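You operate a simulated robot arm through the tools that you are given. There is no shell and no other tool. Be economical: measure what you need, move in short steps, check, and stop when the job is done.

The job below is to be done with a simulated two-armed robot. You get a single attempt, and the scene is never put back.

Task
Hold the yellow lamp on the end shelf under the counter steady with one hand and flip the yellow lamp top the other way with the other.

Only the result counts: the job must be done as asked and must still hold three seconds after the hand-in. Knocking over, shifting, dropping, spilling or breaking anything else fails it.

Robot
Two 6-joint arms with two-finger parallel grippers on one trunk, on a base that drives. Base frame: it is fixed to the floor where the robot stands at the start and does not move with it; the origin is under the middle of the robot, x ahead of it, y to its left, z up; the surface under the hand at the start is at about z = 90. Readings come in cm, degrees, newtons and seconds.
The left shoulder is at the start at [6, 18.7, 84.7], the right one opposite. With the tool pointing down near the work surface each hand reaches from about 24 to 56 cm from the robot's upright axis, wherever it stands, measured 20 degrees to its own side. Places, roughly: yellow lamp top [50, 20, 60]. Payload 1.57 kg a hand.
Tool frame (each hand has its own): the origin (TCP) lies between the finger pads and is the grasp point; the fingertips stand 3 cm ahead of it; z points along the fingers, y is the line along which they close. The gripper opens to 11 cm. The fingers are 2.4 cm wide and 1.2 cm thick; the gripper's body (4.8 by 11.2 cm) begins 7.8 cm behind the TCP.
Orientation is that of the tool frame in the base frame, as a unit quaternion [x, y, z, w]. With the fingers straight down and closing along the base's y, the tool's x points along the base's -x, its y along +y and its z along -z.

Tools
- The arms move only by the tool move_arm. It takes "left_plan", "right_plan" or both (then of equal length, played together; a hand with none holds still); each is a list of rows, each a list of 7 numbers: the turn, a rotation vector about the tool's x, y, z in degrees, then the shift along the tool's x, y, z in cm, then the opening, from 0 (shut) to 1 (fully open). In form: [[rx, ry, rz, tx, ty, tz, fingers], ...]. A call has 1 to 12 rows; each row shifts and turns the commanded pose from where the row before left it, along the tool's axes as they then stand. A row lasts 0.2 s, in which the tool goes at most 5 cm and 8.6 degrees; a call with a longer step from one row to the next is refused whole, and so is a gripper value outside its range. Where a pose cannot be reached the arm comes as near as it can. A force on the tool above 40 N (or 10 N above the force at the start of the call, whichever is more), or a blocked arm, ends the call early, and 0.2 s more pass. The fingers move at their own pace (about 15.3 cm/s each) and stop on an object; they squeeze with about 32 N. The grip force told is the motor's: it shows also when the fingers shut on nothing. Time passes only in rows, and 0.2 s behind the last, so rows that do not move let the fingers close. The reply holds the time, the measured pose of the TCP, the force on the tool along the base axes, the opening and the grip force, in the units named above and with some noise, with the torque about the TCP (base axes, N m) and any sound that the robot's microphone picked up.
- Cameras (640 x 400 px; columns grow to the right, rows downward): "scene" is now at [1.14, 3.51, 139.34]; the picture's right is [0.44, -0.90, 0.00], its down [-0.64, -0.31, -0.70] and it looks along [0.63, 0.31, -0.71] (base axes); focal length 279 px, centre (320, 200). "left" rides on the left gripper at [7, -1.6, -14.1] in its tool frame; the picture's right is [0.23, 0.97, 0.00], its down [-0.86, 0.20, -0.48] and it looks along [-0.47, 0.11, 0.88] (tool axes); focal length 222 px, centre (320, 200). "right" rides on the right gripper at [7, 1.6, -14.1] in its tool frame; the picture's right is [-0.23, 0.97, 0.00], its down [-0.86, -0.20, -0.48] and it looks along [-0.47, -0.11, 0.88] (tool axes); focal length 222 px, centre (320, 200). There is no depth. A picture from a camera that has moved, and an enlarged one, comes with that camera's place and axes in the base frame and with its lens.
- camera(camera): a new picture of that camera. It takes no simulated time.
- lift_body(by): slides the trunk up (or, below 0, down) by that many cm; the arms and the scene camera ride with it, the base frame stays. It gives what a move gives, with no picture.
- base_move(legs): drives the robot by 1 to 6 legs, each [ahead, left, turn to the left] in cm, cm and degrees, along the robot's own axes; the way and the turn of a leg run together, so that a leg with both is an arc; at most 150 cm and 180 degrees a leg. The arms and the cameras ride along, it lands a little off, and it stops where it bumps. It gives what a move gives.
- aim_head(pan, tilt): turns the head with the scene camera to pan (to the left, within 86 degrees either way) and tilt (down, from -29 to 69), counted from straight ahead of the robot. It gives what a move gives.
- enlarge(camera, box): a new picture of the part [left, top, right, bottom] of that camera's present view, enlarged. It takes no simulated time.
- job_done(): hands the job in; it is judged then, once.

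Go step by step. Nothing tells you exact positions but the pictures and the camera data: compare them with the known pose of the tool, close in by small moves and look again before you grip or let go. The budget is 120 turns and 100 pictures, counting those below and the enlarged ones. Unless the task says otherwise, let go and move clear before handing in, and close with one line.

The tools are called after "Emit:" by a JSON object that holds its "op" and its "data". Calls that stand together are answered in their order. move_arm: Moves the arms, as the interface text tells. Its arguments: {"type":"object","properties":{"left_plan":{"type":"array","items":{"type":"array","items":{"type":"number"}}},"right_plan":{"type":"array","items":{"type":"array","items":{"type":"number"}}}},"required":[]} The other tools are called the same way: lift_body (by) slides the trunk up or down; base_move (legs) drives the base; aim_head (pan, tilt) turns the head that bears the scene camera; camera (camera) takes a picture; enlarge (camera, box) takes an enlarged picture of a part of a camera's view; job_done () hands the job in.

At the start:

```text
time_s: 0.0
left_tcp_pos: [33.38, 32.4, 96.23]
left_ee_rot: [0.0, 1.0, 0.0, 0.001]
left_contact_force: [-0.1, 0.1, -0.2]
left_moment: [0.03, 0.01, -0.02]
left_gripper_width: 11.01
left_grasp_force: 0.0
right_tcp_pos: [33.7, -6.72, 96.52]
right_ee_rot: [0.0, 1.0, 0.0, 0.0]
right_contact_force: [-1.2, -0.2, 0.0]
right_moment: [-0.02, 0.0, 0.0]
right_gripper_width: 10.99
right_grasp_force: 0.0
trunk travel left (down, up): [-47.5, 51.5]
robot x, y, heading: [-0.22, -0.29, -0.0]
head pan, tilt: [26.1, 45.5]
```

scene: 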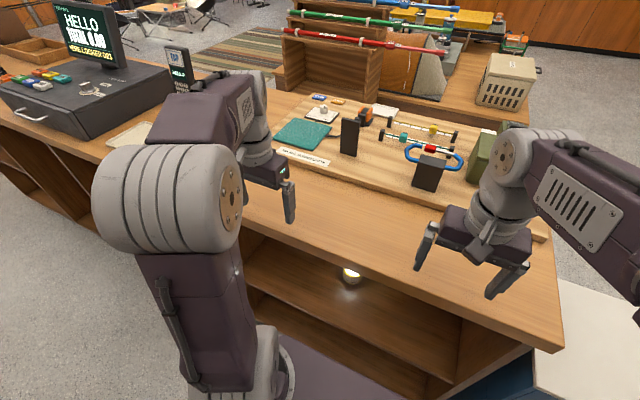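
right: 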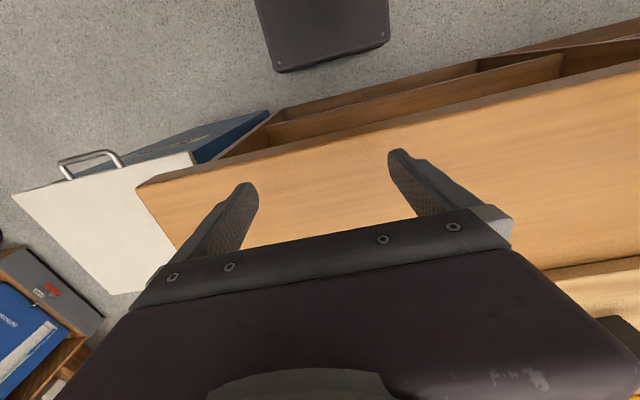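
left: 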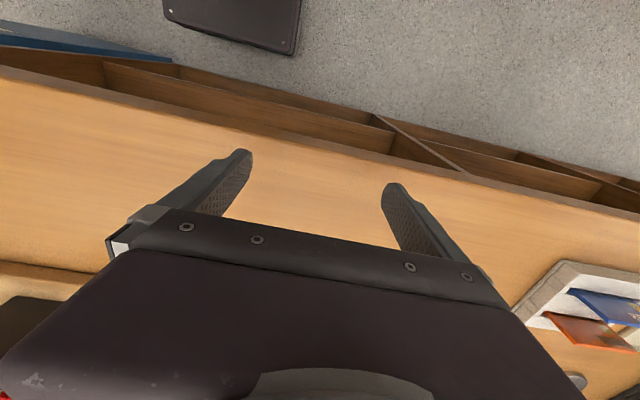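

I see a lit yellow lamp on the shelf under the counter, around [50, 20, 60]. I'll look at it closer first.

Emit:
{"op": "enlarge", "data": {"camera": "scene", "box": [300, 240, 420, 315]}}

Emit:
{"op": "enlarge", "data": {"camera": "scene", "box": [230, 200, 570, 400]}}

```text
5.33 times, centred on (360, 278) of scene
camera zoom: at [1.14, 3.51, 139.34], right [0.44, -0.9, 0.0], down [-0.64, -0.31, -0.7], along [0.63, 0.31, -0.71], focal length 1486 px, centre (107, -213)
```

zoom: 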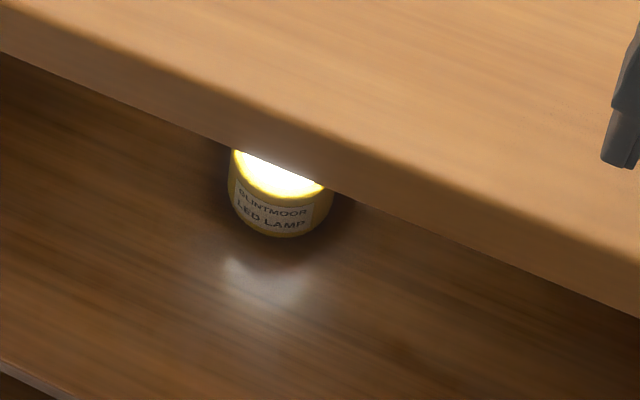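

```text
1.88 times, centred on (400, 300) of scene
camera zoom: at [1.14, 3.51, 139.34], right [0.44, -0.9, 0.0], down [-0.64, -0.31, -0.7], along [0.63, 0.31, -0.71], focal length 524 px, centre (169, 12)
```

zoom: 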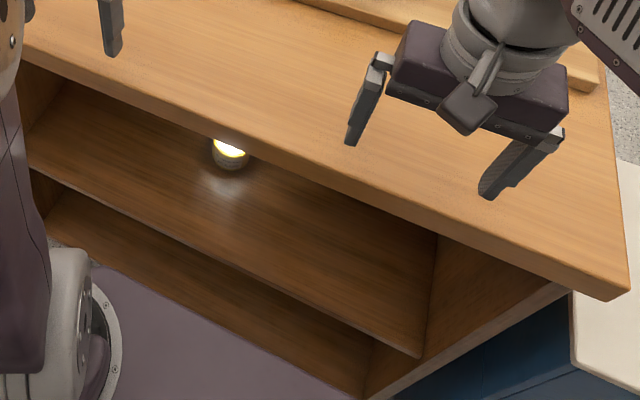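

The lamp sits about 17 cm inside the counter edge, in an open bay. I'll back away so the arms clear the counter, then lower the trunk and look level.

Emit:
{"op": "base_move", "data": {"legs": [[-40, 0, 0]]}}

```text
time_s: 2.5
left_tcp_pos: [-6.59, 32.43, 96.04]
left_ee_rot: [-0.001, 1.0, 0.0, 0.0]
left_contact_force: [-0.1, -0.7, -0.3]
left_moment: [-0.04, -0.02, 0.01]
left_gripper_width: 11.0
left_grasp_force: 0.0
right_tcp_pos: [-6.14, -6.61, 96.46]
right_ee_rot: [-0.001, 1.0, 0.001, 0.0]
right_contact_force: [0.9, -0.1, -0.2]
right_moment: [0.02, -0.05, -0.01]
right_gripper_width: 11.0
right_grasp_force: 0.0
trunk travel left (down, up): [-47.5, 51.5]
robot x, y, heading: [-39.89, -0.49, 0.4]
head pan, tilt: [26.1, 45.5]
```

Emit:
{"op": "lift_body", "data": {"by": -40}}

Emit:
{"op": "aim_head", "data": {"pan": 10, "tilt": 25}}

Emit:
{"op": "camera", "data": {"camera": "scene"}}

```text
time_s: 6.3
left_tcp_pos: [-6.46, 32.4, 56.08]
left_ee_rot: [-0.001, 1.0, 0.0, 0.0]
left_contact_force: [-0.5, -0.4, -0.2]
left_moment: [-0.02, 0.01, -0.01]
left_gripper_width: 11.0
left_grasp_force: 0.0
right_tcp_pos: [-6.12, -6.61, 56.43]
right_ee_rot: [-0.001, 1.0, 0.001, -0.001]
right_contact_force: [0.7, 0.0, -0.3]
right_moment: [0.0, 0.01, 0.01]
right_gripper_width: 10.98
right_grasp_force: 0.0
trunk travel left (down, up): [-7.5, 91.5]
robot x, y, heading: [-39.61, -0.2, 0.2]
head pan, tilt: [26.1, 45.5]
```

```text
time_s: 7.2
left_tcp_pos: [-6.37, 32.37, 56.1]
left_ee_rot: [-0.001, 1.0, 0.0, 0.0]
left_contact_force: [-0.2, 0.0, -0.4]
left_moment: [0.0, -0.01, 0.01]
left_gripper_width: 10.99
left_grasp_force: 0.1
right_tcp_pos: [-6.05, -6.63, 56.47]
right_ee_rot: [-0.001, 1.0, -0.001, 0.0]
right_contact_force: [-1.1, -0.3, 0.3]
right_moment: [0.01, -0.01, -0.01]
right_gripper_width: 11.01
right_grasp_force: 0.0
trunk travel left (down, up): [-7.5, 91.5]
robot x, y, heading: [-39.78, -0.1, 0.2]
head pan, tilt: [10.0, 25.0]
```

```text
94 pictures are left
camera scene: at [-36.84, 1.54, 102.47], right [0.18, -0.98, 0.0], down [-0.42, -0.07, -0.91], along [0.89, 0.16, -0.42], focal length 279 px, centre (320, 200)
```

scene: 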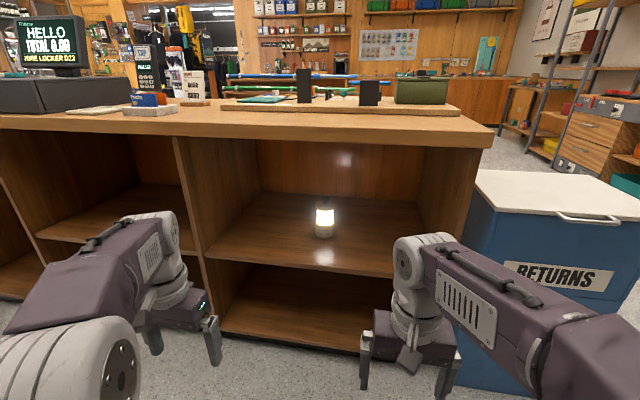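

Emit:
{"op": "enlarge", "data": {"camera": "scene", "box": [294, 193, 358, 251]}}

Emit:
{"op": "lift_body", "data": {"by": -7}}

Emit:
{"op": "enlarge", "data": {"camera": "scene", "box": [180, 130, 500, 330]}}

```text
6.90 times, centred on (326, 222) of scene
camera zoom: at [-36.84, 1.54, 102.47], right [0.18, -0.98, 0.0], down [-0.42, -0.07, -0.91], along [0.89, 0.16, -0.42], focal length 1921 px, centre (279, 48)
```

zoom: 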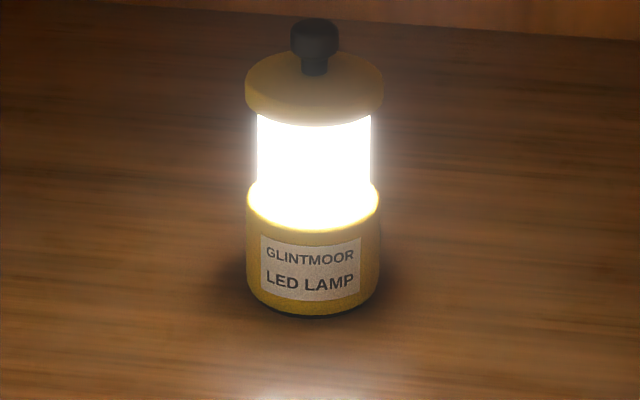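

```text
time_s: 8.2
left_tcp_pos: [-6.43, 32.44, 49.08]
left_ee_rot: [-0.002, 1.0, 0.0, 0.0]
left_contact_force: [0.3, 0.0, 0.1]
left_moment: [-0.03, 0.01, 0.0]
left_gripper_width: 11.02
left_grasp_force: 0.1
right_tcp_pos: [-6.05, -6.68, 49.5]
right_ee_rot: [-0.001, 1.0, 0.0, 0.001]
right_contact_force: [0.2, -0.4, 0.0]
right_moment: [0.01, 0.01, 0.0]
right_gripper_width: 10.98
right_grasp_force: 0.0
trunk travel left (down, up): [-0.5, 98.5]
robot x, y, heading: [-39.72, -0.02, 0.2]
head pan, tilt: [10.0, 25.0]
```

```text
2.00 times, centred on (340, 230) of scene
camera zoom: at [-36.85, 1.53, 95.48], right [0.17, -0.98, 0.0], down [-0.42, -0.07, -0.91], along [0.89, 0.16, -0.42], focal length 557 px, centre (280, 140)
```

zoom: 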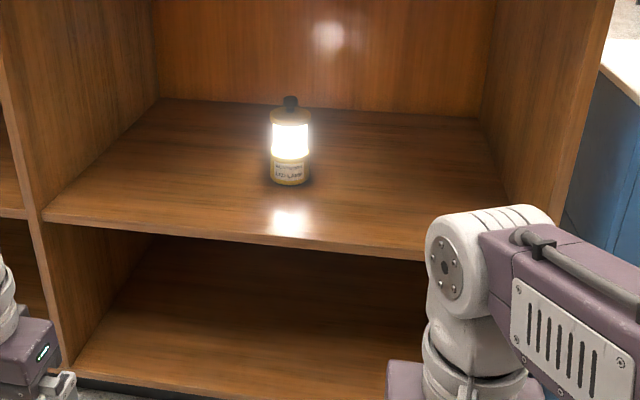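

The lamp is a small lantern (about 6.6 cm wide, base near z 47, lid near z 60) with a black knob on top; it is centred near x 50, y 15. I'll pitch both hands forward, away from the counter, and use the wrist camera for a better view.

Emit:
{"op": "lift_body", "data": {"by": 14}}

Emit:
{"op": "move_arm", "data": {"left_plan": [[0, -8, 0, 0, 0, 0, 1], [0, -8, 0, 0, 0, 0, 1], [0, -8, 0, 0, 0, 0, 1], [0, -8, 0, 0, 0, 0, 1], [0, -8, 0, 0, 0, 0, 1], [0, -8, 0, 0, 0, 0, 1], [0, -7, 0, 0, 0, 0, 1]], "right_plan": [[0, -8, 0, 0, 0, 0, 1], [0, -8, 0, 0, 0, 0, 1], [0, -8, 0, 0, 0, 0, 1], [0, -8, 0, 0, 0, 0, 1], [0, -8, 0, 0, 0, 0, 1], [0, -8, 0, 0, 0, 0, 1], [0, -7, 0, 0, 0, 0, 1]]}}

Emit:
{"op": "camera", "data": {"camera": "scene"}}

Emit:
{"op": "camera", "data": {"camera": "left"}}

```text
time_s: 9.9
left_tcp_pos: [-6.48, 32.36, 63.17]
left_ee_rot: [-0.002, 1.0, 0.0, -0.001]
left_contact_force: [0.2, -0.1, 0.8]
left_moment: [0.02, 0.02, 0.03]
left_gripper_width: 11.01
left_grasp_force: 0.0
right_tcp_pos: [-6.11, -6.63, 63.48]
right_ee_rot: [0.0, 1.0, 0.001, 0.0]
right_contact_force: [1.1, 0.1, -0.9]
right_moment: [0.04, 0.02, 0.0]
right_gripper_width: 10.99
right_grasp_force: 0.1
trunk travel left (down, up): [-14.5, 84.5]
robot x, y, heading: [-39.61, -0.25, 0.1]
head pan, tilt: [10.0, 25.0]
```

```text
time_s: 11.5
left_tcp_pos: [-6.0, 33.06, 62.83]
left_ee_rot: [-0.001, 0.887, 0.0, 0.462]
left_contact_force: [1.2, -0.7, -0.2]
left_moment: [0.02, 0.05, 0.01]
left_gripper_width: 10.99
left_grasp_force: 0.1
left hand out of reach, approached as far as the arm can: row 5, 6
right_tcp_pos: [-4.82, -5.24, 62.74]
right_ee_rot: [-0.001, 0.887, 0.001, 0.462]
right_contact_force: [0.0, -0.4, -0.7]
right_moment: [-0.01, 0.04, -0.02]
right_gripper_width: 11.02
right_grasp_force: 0.1
right hand out of reach, approached as far as the arm can: row 5, 6
trunk travel left (down, up): [-14.5, 84.5]
robot x, y, heading: [-39.95, -0.09, 0.0]
head pan, tilt: [10.0, 25.0]
```

```text
91 pictures are left
camera scene: at [-36.84, 1.54, 109.48], right [0.17, -0.98, 0.0], down [-0.42, -0.07, -0.91], along [0.89, 0.16, -0.42], focal length 279 px, centre (320, 200)
```

scene: 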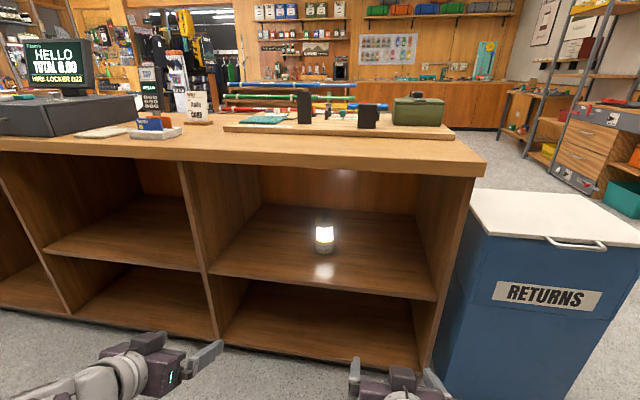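

```text
90 pictures are left
camera left: at [-21.42, 31.45, 65.1], right [-0.13, 0.97, -0.19], down [0.1, 0.2, 0.98], along [0.99, 0.11, -0.12], focal length 222 px, centre (320, 200)
```

left: 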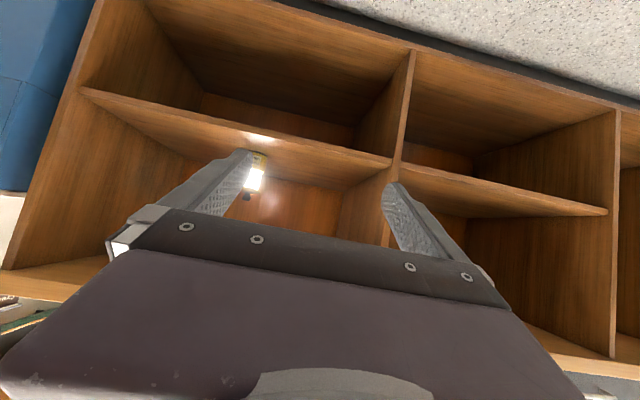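

The lamp triangulates to about x 51, y 15.5, base z 46.5. I'll drive closer with the hands still short of the counter edge and look at the knob.

Emit:
{"op": "base_move", "data": {"legs": [[22, 0, 0]]}}

Emit:
{"op": "aim_head", "data": {"pan": 12, "tilt": 35}}

Emit:
{"op": "camera", "data": {"camera": "scene"}}

Emit:
{"op": "camera", "data": {"camera": "left"}}

Emit:
{"op": "camera", "data": {"camera": "right"}}

```text
time_s: 13.2
left_tcp_pos: [15.88, 33.0, 62.79]
left_ee_rot: [0.0, 0.887, 0.0, 0.461]
left_contact_force: [-0.7, -0.6, -0.2]
left_moment: [0.0, -0.02, -0.02]
left_gripper_width: 10.99
left_grasp_force: 0.0
right_tcp_pos: [16.97, -5.3, 62.8]
right_ee_rot: [0.001, 0.887, -0.001, 0.462]
right_contact_force: [1.0, 0.6, 0.7]
right_moment: [-0.04, 0.0, 0.02]
right_gripper_width: 11.0
right_grasp_force: 0.1
trunk travel left (down, up): [-14.5, 84.5]
robot x, y, heading: [-18.01, 0.06, 0.1]
head pan, tilt: [10.0, 25.0]
```

```text
time_s: 13.9
left_tcp_pos: [15.76, 33.03, 62.71]
left_ee_rot: [0.0, 0.887, 0.0, 0.462]
left_contact_force: [0.0, -0.1, 0.4]
left_moment: [-0.03, -0.01, 0.01]
left_gripper_width: 11.0
left_grasp_force: 0.0
right_tcp_pos: [17.0, -5.28, 62.75]
right_ee_rot: [-0.001, 0.887, 0.0, 0.462]
right_contact_force: [0.7, 0.2, 0.1]
right_moment: [-0.02, -0.01, 0.04]
right_gripper_width: 11.01
right_grasp_force: 0.2
trunk travel left (down, up): [-14.5, 84.5]
robot x, y, heading: [-17.9, 0.03, 0.3]
head pan, tilt: [12.0, 35.0]
```

```text
89 pictures are left
camera scene: at [-15.5, 1.78, 107.91], right [0.21, -0.98, 0.0], down [-0.56, -0.12, -0.82], along [0.8, 0.17, -0.57], focal length 279 px, centre (320, 200)
```

scene: 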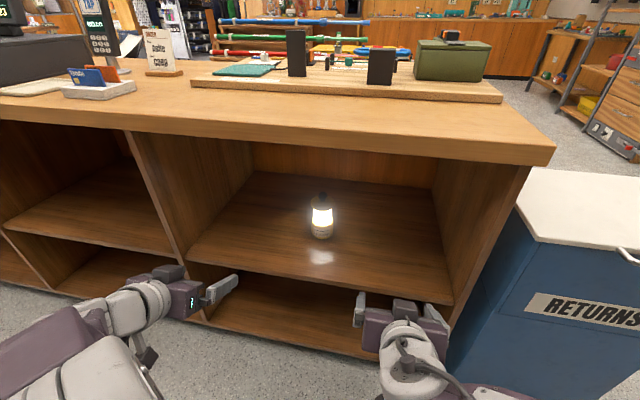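

```text
88 pictures are left
camera left: at [0.39, 31.47, 65.11], right [-0.13, 0.97, -0.19], down [0.1, 0.2, 0.97], along [0.99, 0.11, -0.12], focal length 222 px, centre (320, 200)
```

left: 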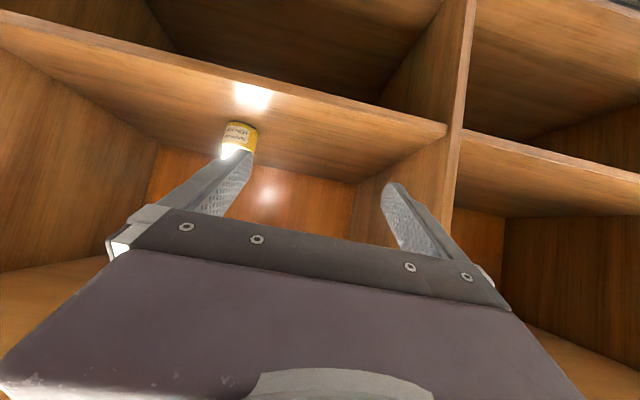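

```text
87 pictures are left
camera right: at [1.43, -3.64, 65.36], right [0.13, 0.97, 0.19], down [0.1, -0.2, 0.97], along [0.99, -0.11, -0.12], focal length 222 px, centre (320, 200)
```

right: 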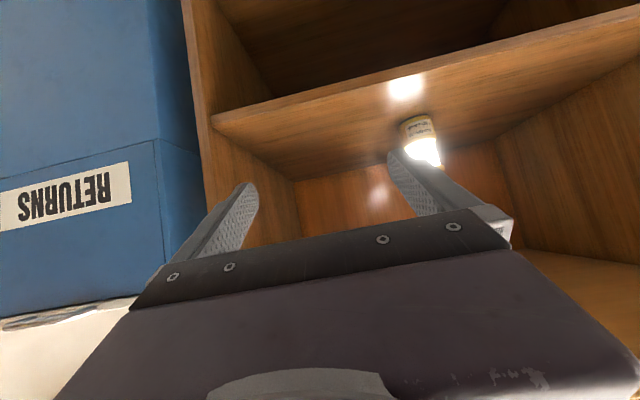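

Emit:
{"op": "enlarge", "data": {"camera": "scene", "box": [296, 185, 348, 245]}}

Emit:
{"op": "enlarge", "data": {"camera": "scene", "box": [308, 188, 336, 206]}}

```text
6.67 times, centred on (322, 215) of scene
camera zoom: at [-15.5, 1.78, 107.91], right [0.21, -0.98, 0.0], down [-0.56, -0.12, -0.82], along [0.8, 0.17, -0.57], focal length 1857 px, centre (307, 100)
```

zoom: 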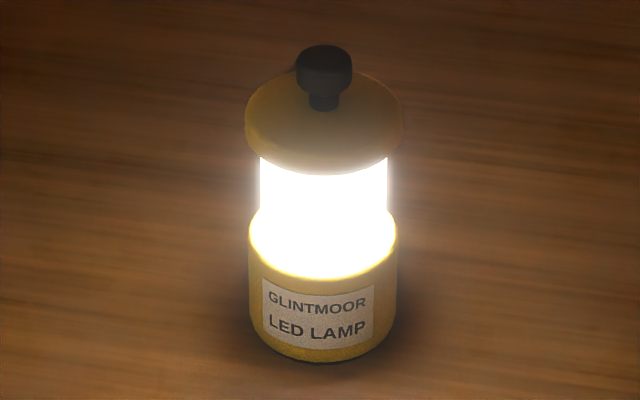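

```text
16.00 times, centred on (322, 197) of scene
camera zoom: at [-15.5, 1.78, 107.91], right [0.21, -0.98, 0.0], down [-0.56, -0.12, -0.82], along [0.8, 0.17, -0.57], focal length 4458 px, centre (288, 248)
```

zoom: 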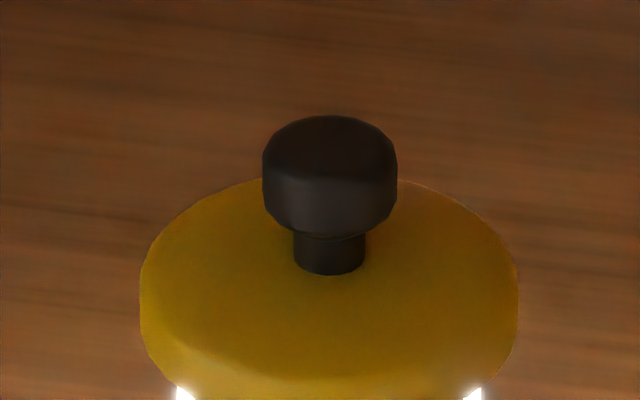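

The lamp (base at about [51.8, 15.6, 46]) has a mushroom knob on a stem, raised while lit — most likely a push/pull switch. I'll centre the robot on the lamp and yaw the two hands inward, with the left to hold the base and the right to work the knob.

Emit:
{"op": "base_move", "data": {"legs": [[0, 14.5, 0]]}}

Emit:
{"op": "move_arm", "data": {"left_plan": [[5.74, 0, 4.0, 0, 0, 0, 1], [5.74, 0, 4.0, 0, 0, 0, 1], [5.74, 0, 4.0, 0, 0, 0, 1], [5.74, 0, 4.0, 0, 0, 0, 1], [5.74, 0, 4.0, 0, 0, 0, 1]], "right_plan": [[-5.74, 0, -4.0, 0, 0, 0, 0.5], [-5.74, 0, -4.0, 0, 0, 0, 0], [-5.74, 0, -4.0, 0, 0, 0, 0], [-5.74, 0, -4.0, 0, 0, 0, 0], [-5.74, 0, -4.0, 0, 0, 0, 0]]}}

Emit:
{"op": "camera", "data": {"camera": "scene"}}

```text
time_s: 15.2
left_tcp_pos: [15.8, 47.61, 62.77]
left_ee_rot: [-0.001, 0.887, 0.0, 0.462]
left_contact_force: [-0.3, 0.5, 0.0]
left_moment: [-0.01, 0.04, 0.04]
left_gripper_width: 11.0
left_grasp_force: 0.1
right_tcp_pos: [17.0, 9.37, 62.84]
right_ee_rot: [-0.001, 0.887, 0.0, 0.462]
right_contact_force: [0.7, -0.2, -0.7]
right_moment: [0.01, 0.02, -0.01]
right_gripper_width: 10.99
right_grasp_force: 0.1
trunk travel left (down, up): [-14.5, 84.5]
robot x, y, heading: [-18.21, 14.32, 0.1]
head pan, tilt: [12.0, 35.0]
```

```text
time_s: 16.4
left_tcp_pos: [15.77, 47.57, 62.7]
left_ee_rot: [0.266, 0.846, -0.139, 0.44]
left_contact_force: [0.7, -0.8, 0.1]
left_moment: [0.0, 0.01, 0.01]
left_gripper_width: 11.0
left_grasp_force: 0.0
right_tcp_pos: [19.06, 14.56, 63.3]
right_ee_rot: [-0.248, 0.86, 0.123, 0.428]
right_contact_force: [0.0, -0.1, 0.9]
right_moment: [0.0, 0.01, -0.02]
right_gripper_width: 0.0
right_grasp_force: 21.2
right hand out of reach, approached as far as the arm can: row 1, 2, 3, 4, 5
trunk travel left (down, up): [-14.5, 84.5]
robot x, y, heading: [-18.02, 14.57, 0.4]
head pan, tilt: [12.0, 35.0]
```

```text
84 pictures are left
camera scene: at [-15.52, 16.29, 107.9], right [0.21, -0.98, 0.0], down [-0.56, -0.12, -0.82], along [0.8, 0.17, -0.57], focal length 279 px, centre (320, 200)
```

scene: 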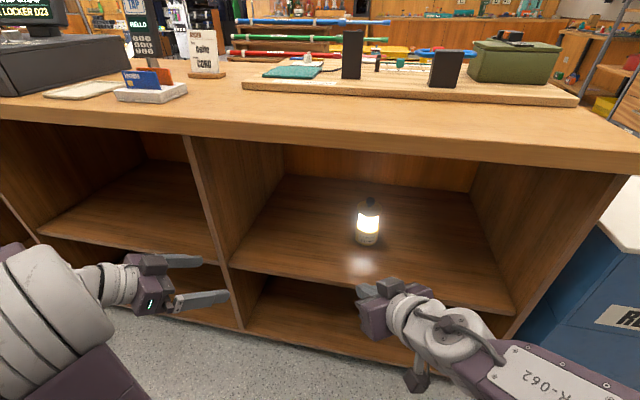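

The divider is near y 52, so both hands have room. I'll bring the hands onto their approach lines in front of the bay and flatten the right hand's pitch.

Emit:
{"op": "move_arm", "data": {"left_plan": [[0, 0, 0, -0.57, -1.12, 3.96, 1], [0, 0, 0, -0.57, -1.12, 3.96, 1], [0, 0, 0, -0.57, -1.12, 3.96, 1], [0, 0, 0, -0.57, -1.12, 3.96, 1], [0, 0, 0, -0.57, -1.12, 3.96, 1], [0, 0, 0, 0, 0, 0, 1], [0, 0, 0, 0, 0, 0, 1]], "right_plan": [[0, 0, 0, -1.07, -2.95, -0.29, 0], [0, 0, 0, -1.07, -2.95, -0.29, 0], [0, 0, 0, -1.07, -2.95, -0.29, 0], [0, 0, 0, -1.07, -2.95, -0.29, 0], [0, 0, 0, -1.07, -2.95, -0.29, 0], [0, -7.5, 0, 0, 0, 0, 0], [0, -7.5, 0, 0, 0, 0, 0]]}}

Emit:
{"op": "camera", "data": {"camera": "scene"}}

```text
time_s: 18.1
left_tcp_pos: [27.2, 32.77, 53.79]
left_ee_rot: [0.266, 0.846, -0.139, 0.441]
left_contact_force: [-0.1, -0.4, 0.2]
left_moment: [0.0, -0.02, -0.01]
left_gripper_width: 10.97
left_grasp_force: 0.1
right_tcp_pos: [28.68, 3.16, 68.24]
right_ee_rot: [-0.228, 0.797, 0.153, 0.538]
right_contact_force: [0.5, -0.3, -0.8]
right_moment: [0.0, 0.01, -0.03]
right_gripper_width: 0.0
right_grasp_force: 21.5
trunk travel left (down, up): [-14.5, 84.5]
robot x, y, heading: [-18.25, 14.31, 0.0]
head pan, tilt: [12.0, 35.0]
```

```text
83 pictures are left
camera scene: at [-15.53, 16.3, 107.9], right [0.21, -0.98, 0.0], down [-0.56, -0.12, -0.82], along [0.8, 0.17, -0.57], focal length 279 px, centre (320, 200)
```

scene: 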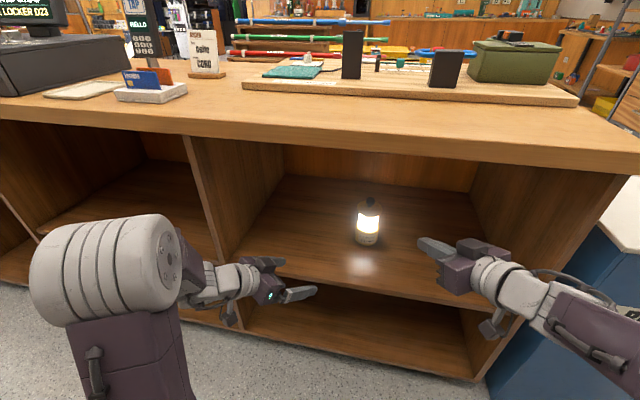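

Emit:
{"op": "base_move", "data": {"legs": [[8, 0, 0]]}}

Emit:
{"op": "camera", "data": {"camera": "scene"}}

Emit:
{"op": "camera", "data": {"camera": "left"}}

```text
time_s: 19.1
left_tcp_pos: [35.24, 32.87, 53.74]
left_ee_rot: [0.265, 0.846, -0.138, 0.441]
left_contact_force: [0.0, -0.3, 0.1]
left_moment: [0.05, 0.03, -0.01]
left_gripper_width: 11.0
left_grasp_force: 0.0
right_tcp_pos: [36.64, 3.24, 68.32]
right_ee_rot: [-0.23, 0.797, 0.153, 0.537]
right_contact_force: [-0.1, 0.5, -0.3]
right_moment: [-0.02, -0.02, 0.01]
right_gripper_width: 0.01
right_grasp_force: 21.4
trunk travel left (down, up): [-14.5, 84.5]
robot x, y, heading: [-10.38, 14.53, -0.1]
head pan, tilt: [12.0, 35.0]
```

```text
82 pictures are left
camera scene: at [-7.49, 16.31, 107.9], right [0.21, -0.98, 0.0], down [-0.56, -0.12, -0.82], along [0.8, 0.17, -0.57], focal length 279 px, centre (320, 200)
```

scene: 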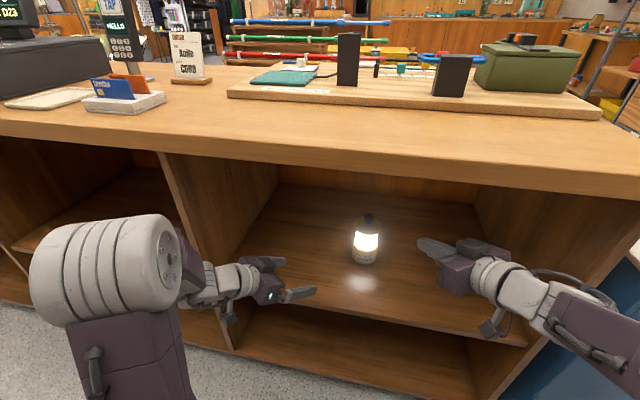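

```text
81 pictures are left
camera left: at [21.66, 40.4, 56.07], right [0.45, 0.87, -0.19], down [0.2, 0.11, 0.97], along [0.87, -0.48, -0.12], focal length 222 px, centre (320, 200)
```

left: 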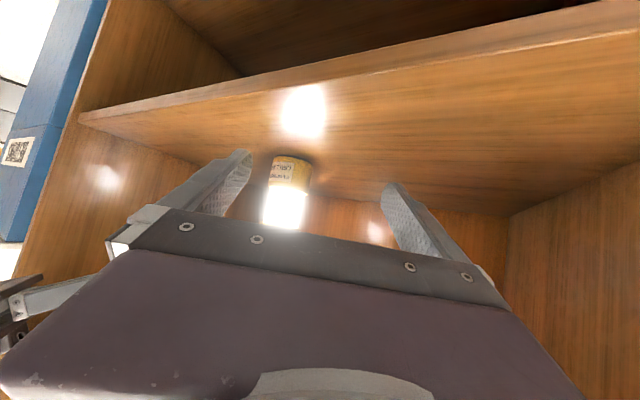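

The left camera agrees with the lamp at about [51.7, 15.7]. I'll move the left hand to a pre-grasp 12 cm short of it.

Emit:
{"op": "move_arm", "data": {"left_plan": [[0, 0, 0, -1.28, -1.15, 2.57, 1], [0, 0, 0, -1.28, -1.15, 2.57, 1], [0, 0, 0, -1.28, -1.15, 2.57, 1], [0, 0, 0, -1.28, -1.15, 2.57, 1]]}}

Emit:
{"op": "camera", "data": {"camera": "left"}}

Emit:
{"op": "camera", "data": {"camera": "scene"}}

```text
time_s: 20.1
left_tcp_pos: [41.91, 22.57, 51.92]
left_ee_rot: [0.265, 0.847, -0.139, 0.44]
left_contact_force: [0.2, 0.1, -0.4]
left_moment: [0.0, 0.02, 0.0]
left_gripper_width: 11.0
left_grasp_force: 0.1
right_tcp_pos: [36.77, 3.13, 68.28]
right_ee_rot: [-0.231, 0.797, 0.155, 0.537]
right_contact_force: [0.0, 0.1, -1.0]
right_moment: [-0.01, 0.02, -0.01]
right_gripper_width: 0.0
right_grasp_force: 21.2
trunk travel left (down, up): [-14.5, 84.5]
robot x, y, heading: [-9.87, 14.65, -0.0]
head pan, tilt: [12.0, 35.0]
```

```text
80 pictures are left
camera left: at [28.35, 30.11, 54.43], right [0.45, 0.87, -0.19], down [0.2, 0.11, 0.97], along [0.87, -0.48, -0.12], focal length 222 px, centre (320, 200)
```

left: 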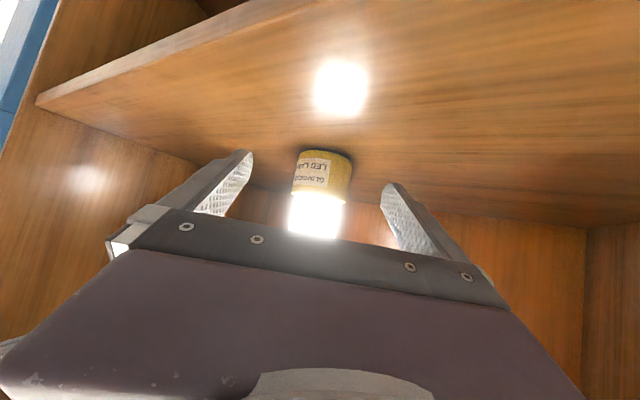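

```text
79 pictures are left
camera scene: at [-7.5, 16.31, 107.9], right [0.21, -0.98, 0.0], down [-0.56, -0.12, -0.82], along [0.8, 0.17, -0.57], focal length 279 px, centre (320, 200)
```

scene: 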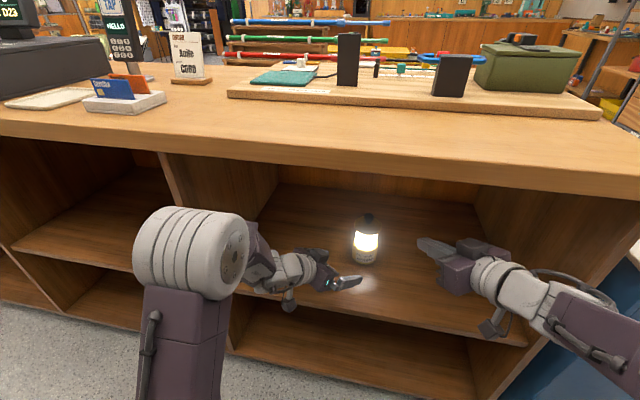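

The lamp shows slightly to the picture's right of the finger midline, so I'll correct by 0.5 cm while advancing two thirds of the way.

Emit:
{"op": "move_arm", "data": {"left_plan": [[0, 0, 0, -1.37, 0.2, 2.3, 1], [0, 0, 0, -1.37, 0.2, 2.3, 1], [0, 0, 0, -1.37, 0.2, 2.3, 1]]}}

Emit:
{"op": "camera", "data": {"camera": "left"}}

Emit:
{"op": "enlarge", "data": {"camera": "scene", "box": [280, 190, 440, 300]}}

```text
time_s: 20.9
left_tcp_pos: [48.85, 18.19, 51.37]
left_ee_rot: [0.265, 0.846, -0.139, 0.441]
left_contact_force: [-0.1, -0.4, 0.4]
left_moment: [-0.01, 0.02, 0.02]
left_gripper_width: 11.0
left_grasp_force: 0.1
right_tcp_pos: [36.68, 3.17, 68.32]
right_ee_rot: [-0.231, 0.797, 0.155, 0.537]
right_contact_force: [0.0, 0.2, 0.7]
right_moment: [0.01, 0.0, 0.01]
right_gripper_width: 0.02
right_grasp_force: 22.1
trunk travel left (down, up): [-14.5, 84.5]
robot x, y, heading: [-10.4, 14.45, 0.1]
head pan, tilt: [12.0, 35.0]
```

```text
78 pictures are left
camera left: at [35.32, 25.98, 53.78], right [0.45, 0.87, -0.19], down [0.2, 0.11, 0.97], along [0.87, -0.47, -0.12], focal length 222 px, centre (320, 200)
```

left: 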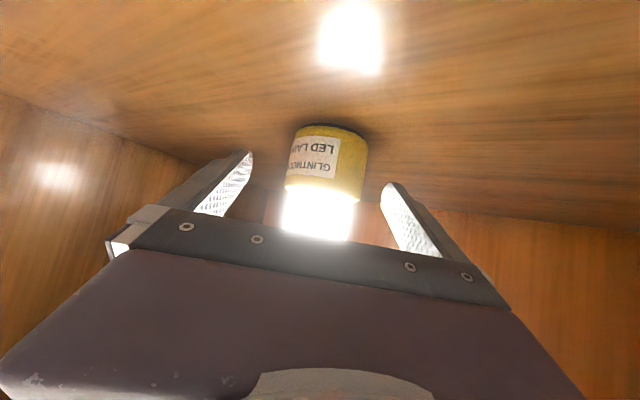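

```text
3.64 times, centred on (360, 245) of scene
camera zoom: at [-7.5, 16.31, 107.9], right [0.21, -0.98, 0.0], down [-0.56, -0.12, -0.82], along [0.8, 0.17, -0.57], focal length 1013 px, centre (174, 36)
```

zoom: 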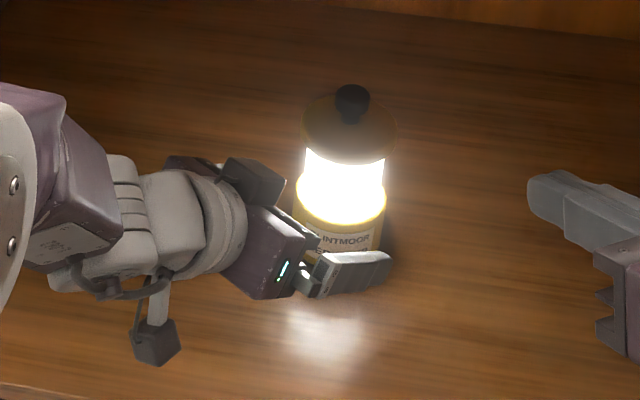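

The lamp is nearly centred between the open fingers. I'll advance the last 3.6 cm, drop slightly, and close.

Emit:
{"op": "move_arm", "data": {"left_plan": [[0, 0, 0, -0.66, 0.2, 1.73, 1], [0, 0, 0, -0.66, 0.2, 1.73, 1]]}}

Emit:
{"op": "camera", "data": {"camera": "left"}}

Emit:
{"op": "enlarge", "data": {"camera": "scene", "box": [280, 190, 440, 300]}}

```text
time_s: 21.5
left_tcp_pos: [52.13, 16.56, 50.51]
left_ee_rot: [0.267, 0.846, -0.14, 0.44]
left_contact_force: [-0.4, -0.5, -0.3]
left_moment: [0.03, -0.02, -0.01]
left_gripper_width: 10.99
left_grasp_force: 0.1
right_tcp_pos: [36.63, 3.25, 68.25]
right_ee_rot: [-0.23, 0.797, 0.153, 0.537]
right_contact_force: [0.0, -0.4, -1.0]
right_moment: [0.0, -0.02, -0.05]
right_gripper_width: 0.0
right_grasp_force: 20.8
trunk travel left (down, up): [-14.5, 84.5]
robot x, y, heading: [-9.77, 14.89, 0.3]
head pan, tilt: [12.0, 35.0]
```

```text
76 pictures are left
camera left: at [38.48, 24.24, 52.85], right [0.45, 0.87, -0.19], down [0.2, 0.11, 0.97], along [0.87, -0.48, -0.12], focal length 222 px, centre (320, 200)
```

left: 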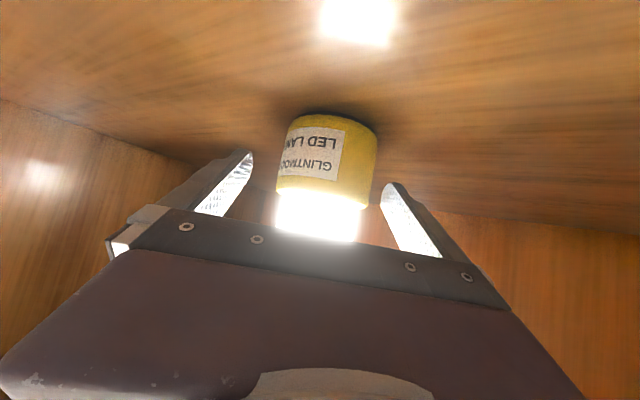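

```text
3.64 times, centred on (360, 245) of scene
camera zoom: at [-7.5, 16.31, 107.9], right [0.21, -0.98, 0.0], down [-0.56, -0.12, -0.82], along [0.8, 0.17, -0.57], focal length 1013 px, centre (174, 36)
```

zoom: 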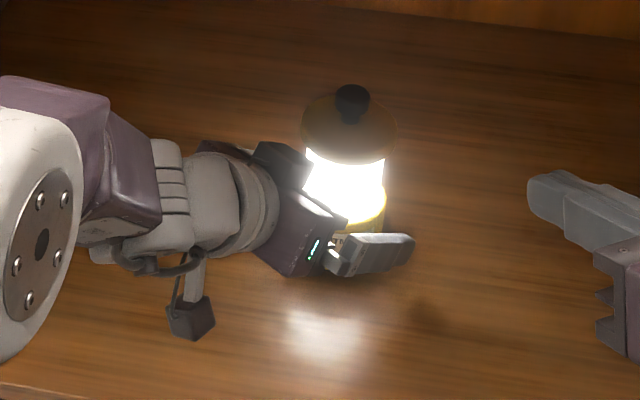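

The lamp sits between the pads at TCP depth. Closing the left gripper.

Emit:
{"op": "move_arm", "data": {"left_plan": [[0, 0, 0, 0, 0, 0, 0.7], [0, 0, 0, 0, 0, 0, 0.55], [0, 0, 0, 0, 0, 0, 0.4], [0, 0, 0, 0, 0, 0, 0.4], [0, 0, 0, 0, 0, 0, 0.4]]}}

Emit:
{"op": "camera", "data": {"camera": "left"}}

Emit:
{"op": "enlarge", "data": {"camera": "scene", "box": [280, 190, 440, 300]}}

```text
time_s: 22.7
left_tcp_pos: [52.1, 16.7, 50.53]
left_ee_rot: [0.265, 0.847, -0.138, 0.44]
left_contact_force: [0.9, 0.6, 0.9]
left_moment: [0.15, -0.17, -0.02]
left_gripper_width: 7.24
left_grasp_force: 31.9
right_tcp_pos: [36.86, 3.17, 68.25]
right_ee_rot: [-0.229, 0.797, 0.153, 0.537]
right_contact_force: [0.2, -0.5, 0.2]
right_moment: [-0.02, 0.02, -0.03]
right_gripper_width: 0.0
right_grasp_force: 21.7
trunk travel left (down, up): [-14.5, 84.5]
robot x, y, heading: [-10.03, 14.29, -0.3]
head pan, tilt: [12.0, 35.0]
```

```text
74 pictures are left
camera left: at [38.47, 24.27, 52.85], right [0.45, 0.87, -0.19], down [0.2, 0.11, 0.97], along [0.87, -0.48, -0.12], focal length 222 px, centre (320, 200)
```

left: 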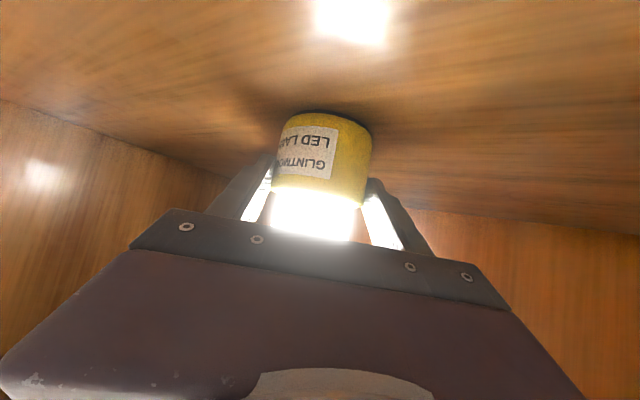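

```text
3.64 times, centred on (360, 245) of scene
camera zoom: at [-7.5, 16.31, 107.9], right [0.21, -0.98, 0.0], down [-0.56, -0.12, -0.82], along [0.8, 0.17, -0.57], focal length 1013 px, centre (174, 36)
```

zoom: 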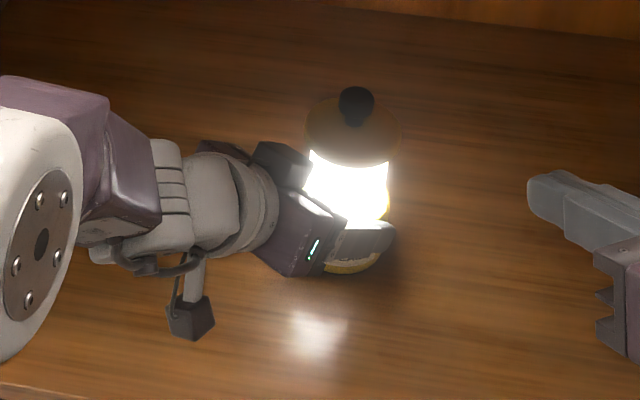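

The lamp is held firmly (7.2 cm wide), with the knob's top near [52, 15.8, 62]. I'll bring the right hand's closed fingertips to hover above it.

Emit:
{"op": "move_arm", "data": {"right_plan": [[0, 0, 0, -1.01, 0.53, 3.35, 0], [0, 0, 0, -1.01, 0.53, 3.35, 0], [0, 0, 0, -1.01, 0.53, 3.35, 0], [0, 0, 0, -1.01, 0.53, 3.35, 0], [0, 0, 0, -1.01, 0.53, 3.35, 0]]}}

Emit:
{"op": "camera", "data": {"camera": "right"}}

Emit:
{"op": "enlarge", "data": {"camera": "scene", "box": [280, 190, 440, 300]}}

```text
time_s: 23.9
left_tcp_pos: [52.0, 16.73, 50.51]
left_ee_rot: [0.266, 0.846, -0.139, 0.44]
left_contact_force: [0.6, -0.3, -0.7]
left_moment: [0.16, -0.15, -0.02]
left_gripper_width: 7.25
left_grasp_force: 31.4
right_tcp_pos: [50.14, 14.75, 66.72]
right_ee_rot: [-0.23, 0.797, 0.154, 0.537]
right_contact_force: [0.0, 0.0, 0.7]
right_moment: [0.0, -0.01, 0.0]
right_gripper_width: 0.03
right_grasp_force: 21.2
trunk travel left (down, up): [-14.5, 84.5]
robot x, y, heading: [-10.27, 14.31, 0.1]
head pan, tilt: [12.0, 35.0]
```

```text
72 pictures are left
camera right: at [35.95, 7.73, 65.66], right [-0.45, 0.87, 0.21], down [0.0, -0.23, 0.97], along [0.89, 0.43, 0.1], focal length 222 px, centre (320, 200)
```

right: 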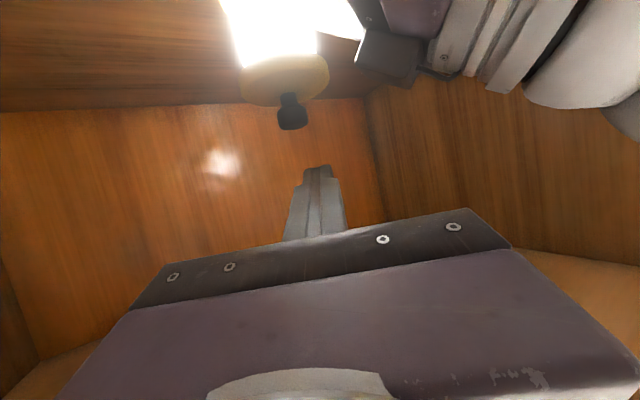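

```text
3.64 times, centred on (360, 245) of scene
camera zoom: at [-7.5, 16.31, 107.9], right [0.21, -0.98, 0.0], down [-0.56, -0.12, -0.82], along [0.8, 0.17, -0.57], focal length 1013 px, centre (174, 36)
```

zoom: 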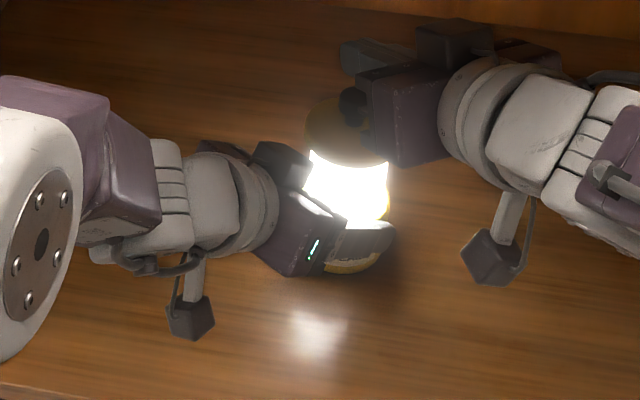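

Triangulating the knob from both cameras puts it at about [53.5, 15.3], top z about 61.2. I'll shift the right fingertips over it and recheck.

Emit:
{"op": "move_arm", "data": {"right_plan": [[0, 0, 0, -0.46, -1.31, 1.15, 0], [0, 0, 0, 0, 0, 0, 0]]}}

Emit:
{"op": "camera", "data": {"camera": "right"}}

Emit:
{"op": "camera", "data": {"camera": "left"}}

```text
time_s: 24.5
left_tcp_pos: [51.99, 16.68, 50.53]
left_ee_rot: [0.266, 0.846, -0.139, 0.441]
left_contact_force: [0.0, -0.8, 0.6]
left_moment: [0.12, -0.1, -0.04]
left_gripper_width: 7.25
left_grasp_force: 32.0
right_tcp_pos: [51.88, 14.08, 66.62]
right_ee_rot: [-0.23, 0.797, 0.154, 0.537]
right_contact_force: [0.5, 0.6, 0.1]
right_moment: [-0.03, 0.02, -0.03]
right_gripper_width: 0.0
right_grasp_force: 21.3
trunk travel left (down, up): [-14.5, 84.5]
robot x, y, heading: [-9.99, 14.65, 0.2]
head pan, tilt: [12.0, 35.0]
```

```text
70 pictures are left
camera right: at [37.69, 7.19, 65.65], right [-0.45, 0.87, 0.21], down [0.0, -0.23, 0.97], along [0.89, 0.43, 0.1], focal length 222 px, centre (320, 200)
```

right: 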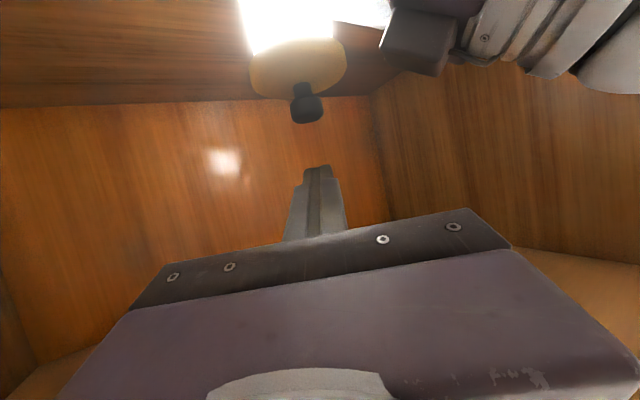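

```text
69 pictures are left
camera left: at [38.46, 24.26, 52.86], right [0.45, 0.87, -0.19], down [0.2, 0.11, 0.97], along [0.87, -0.48, -0.12], focal length 222 px, centre (320, 200)
```

left: 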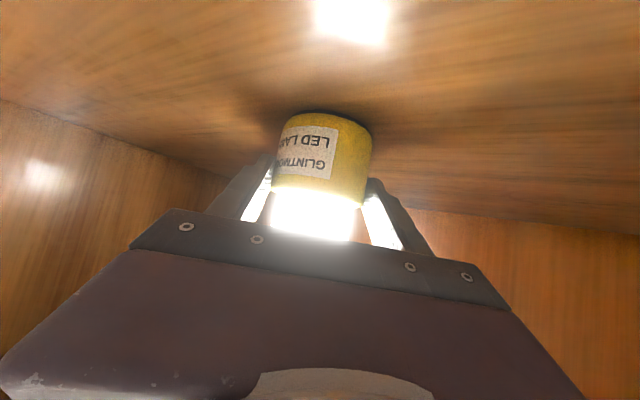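

The tip's downward path in the picture lands on the knob. Descending to just about contact.

Emit:
{"op": "move_arm", "data": {"right_plan": [[0, 0, 0, 1.2, 0, 0.49, 0], [0, 0, 0, 1.2, 0, 0.49, 0], [0, 0, 0, 0, 0, 0, 0]]}}

Emit:
{"op": "camera", "data": {"camera": "right"}}

Emit:
{"op": "enlarge", "data": {"camera": "scene", "box": [340, 190, 420, 250]}}

```text
time_s: 25.3
left_tcp_pos: [52.0, 16.63, 50.45]
left_ee_rot: [0.265, 0.846, -0.139, 0.441]
left_contact_force: [-0.5, -0.6, 1.5]
left_moment: [0.08, -0.12, -0.03]
left_gripper_width: 7.23
left_grasp_force: 32.1
right_tcp_pos: [51.79, 14.12, 63.98]
right_ee_rot: [-0.23, 0.797, 0.155, 0.537]
right_contact_force: [0.1, -0.3, 0.3]
right_moment: [0.01, 0.01, 0.02]
right_gripper_width: 0.0
right_grasp_force: 20.7
trunk travel left (down, up): [-14.5, 84.5]
robot x, y, heading: [-9.97, 14.35, 0.3]
head pan, tilt: [12.0, 35.0]
```

```text
68 pictures are left
camera right: at [37.67, 7.18, 63.1], right [-0.45, 0.87, 0.21], down [0.0, -0.23, 0.97], along [0.89, 0.43, 0.1], focal length 222 px, centre (320, 200)
```

right: 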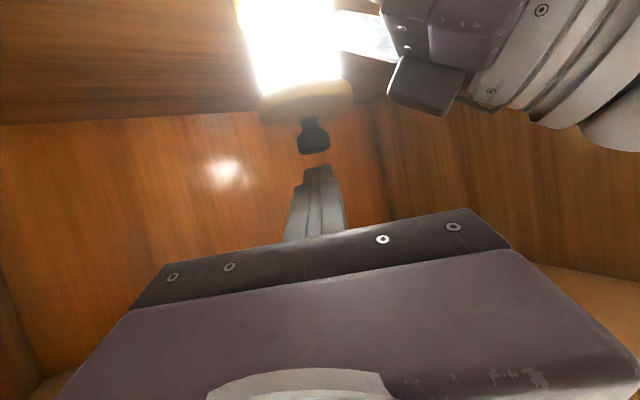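

```text
6.67 times, centred on (380, 220) of scene
camera zoom: at [-7.51, 16.3, 107.9], right [0.21, -0.98, 0.0], down [-0.56, -0.12, -0.82], along [0.8, 0.17, -0.57], focal length 1857 px, centre (-80, 67)
```

zoom: 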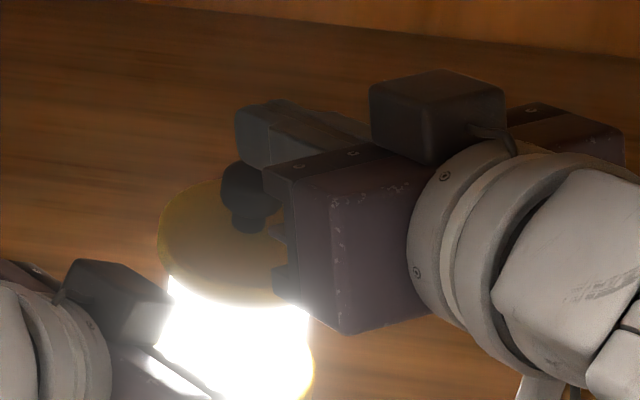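

Tip is about 0.7–1 cm above the knob and well aligned. Pressing down in small steps.

Emit:
{"op": "move_arm", "data": {"right_plan": [[0, 0, 0, 0.37, 0, 0.15, 0], [0, 0, 0, 0.37, 0, 0.15, 0], [0, 0, 0, 0.28, 0, 0.11, 0], [0, 0, 0, 0.28, 0, 0.11, 0]]}}

Emit:
{"op": "enlarge", "data": {"camera": "right", "box": [220, 40, 420, 220]}}

```text
time_s: 26.3
left_tcp_pos: [52.05, 16.53, 50.46]
left_ee_rot: [0.265, 0.846, -0.139, 0.44]
left_contact_force: [2.1, -0.6, 0.9]
left_moment: [0.09, -0.18, -0.03]
left_gripper_width: 7.25
left_grasp_force: 31.8
right_tcp_pos: [51.84, 14.21, 62.66]
right_ee_rot: [-0.23, 0.797, 0.154, 0.536]
right_contact_force: [0.6, -0.1, 0.9]
right_moment: [-0.01, -0.02, 0.0]
right_gripper_width: 0.0
right_grasp_force: 21.5
trunk travel left (down, up): [-14.5, 84.5]
robot x, y, heading: [-9.88, 14.53, 0.1]
head pan, tilt: [12.0, 35.0]
```

```text
2.22 times, centred on (320, 130) of right
camera zoom: at [37.67, 7.22, 61.69], right [-0.45, 0.87, 0.21], down [0.0, -0.23, 0.97], along [0.89, 0.43, 0.1], focal length 494 px, centre (320, 356)
```

zoom: 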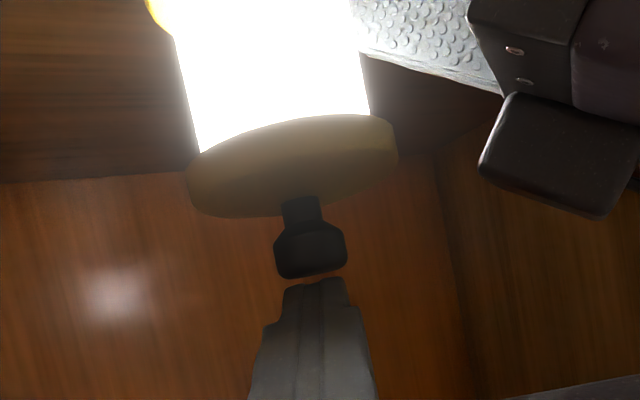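

Nearly touching. Continuing to press.

Emit:
{"op": "move_arm", "data": {"right_plan": [[0, 0, 0, 0.28, 0, 0.11, 0], [0, 0, 0, 0.28, 0, 0.11, 0], [0, 0, 0, 0.28, 0, 0.11, 0], [0, 0, 0, 0.28, 0, 0.11, 0]]}}

Emit:
{"op": "enlarge", "data": {"camera": "right", "box": [220, 40, 420, 220]}}

```text
time_s: 27.3
left_tcp_pos: [51.94, 16.71, 50.5]
left_ee_rot: [0.266, 0.846, -0.139, 0.441]
left_contact_force: [1.6, -0.6, 0.6]
left_moment: [0.15, -0.2, -0.08]
left_gripper_width: 7.24
left_grasp_force: 31.8
right_tcp_pos: [51.67, 14.18, 61.65]
right_ee_rot: [-0.23, 0.797, 0.153, 0.537]
right_contact_force: [-0.1, -0.7, 0.3]
right_moment: [-0.01, -0.01, 0.0]
right_gripper_width: 0.03
right_grasp_force: 21.4
trunk travel left (down, up): [-14.5, 84.5]
robot x, y, heading: [-9.93, 14.59, 0.0]
head pan, tilt: [12.0, 35.0]
```

```text
2.22 times, centred on (320, 130) of right
camera zoom: at [37.6, 7.21, 60.51], right [-0.45, 0.87, 0.21], down [0.0, -0.23, 0.97], along [0.89, 0.43, 0.1], focal length 494 px, centre (320, 356)
```

zoom: 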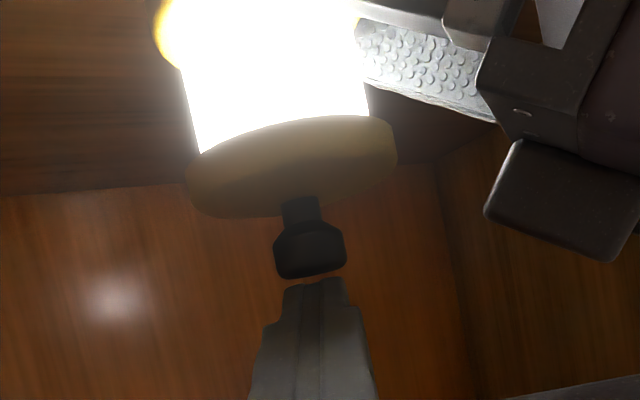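

The lamp's upper part seems to be moving down with my hand. Checking with the scene view.

Emit:
{"op": "enlarge", "data": {"camera": "scene", "box": [310, 190, 420, 290]}}

Emit:
{"op": "camera", "data": {"camera": "left"}}

Emit:
{"op": "camera", "data": {"camera": "right"}}

```text
4.00 times, centred on (365, 240) of scene
camera zoom: at [-7.51, 16.3, 107.9], right [0.21, -0.98, 0.0], down [-0.56, -0.12, -0.82], along [0.8, 0.17, -0.57], focal length 1114 px, centre (140, 40)
```

zoom: 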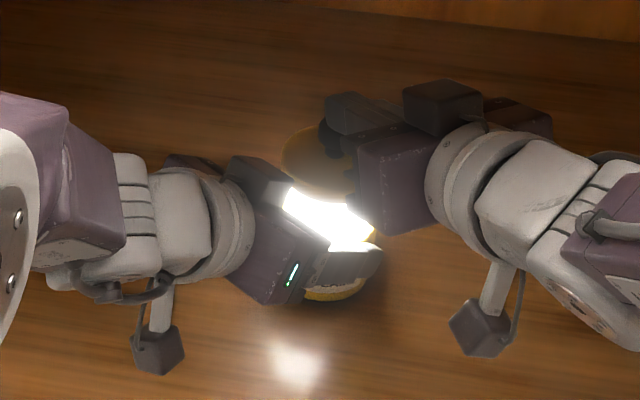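

```text
63 pictures are left
camera left: at [38.46, 24.26, 52.86], right [0.45, 0.87, -0.19], down [0.2, 0.11, 0.97], along [0.87, -0.48, -0.12], focal length 222 px, centre (320, 200)
```

left: 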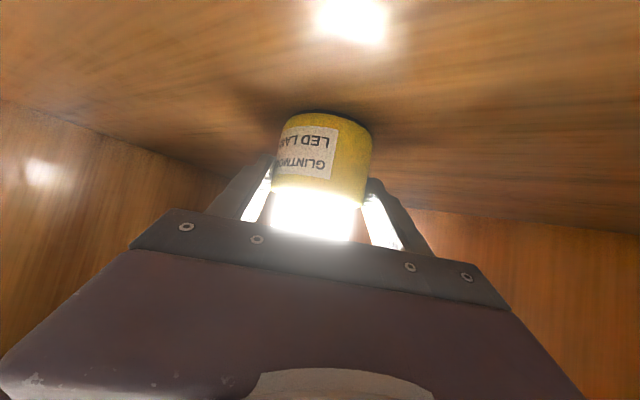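

```text
62 pictures are left
camera right: at [37.6, 7.21, 60.51], right [-0.45, 0.87, 0.21], down [0.0, -0.23, 0.97], along [0.89, 0.43, 0.1], focal length 222 px, centre (320, 200)
```

right: 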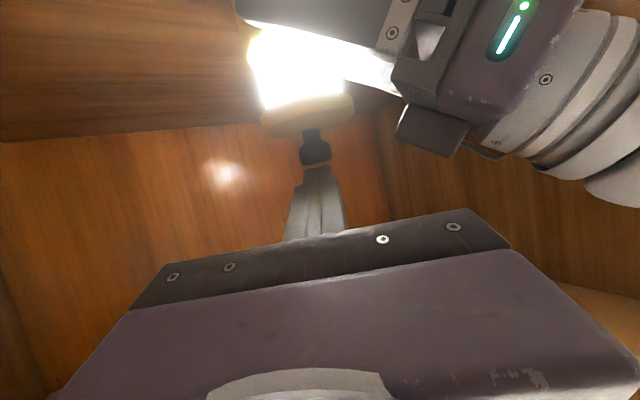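

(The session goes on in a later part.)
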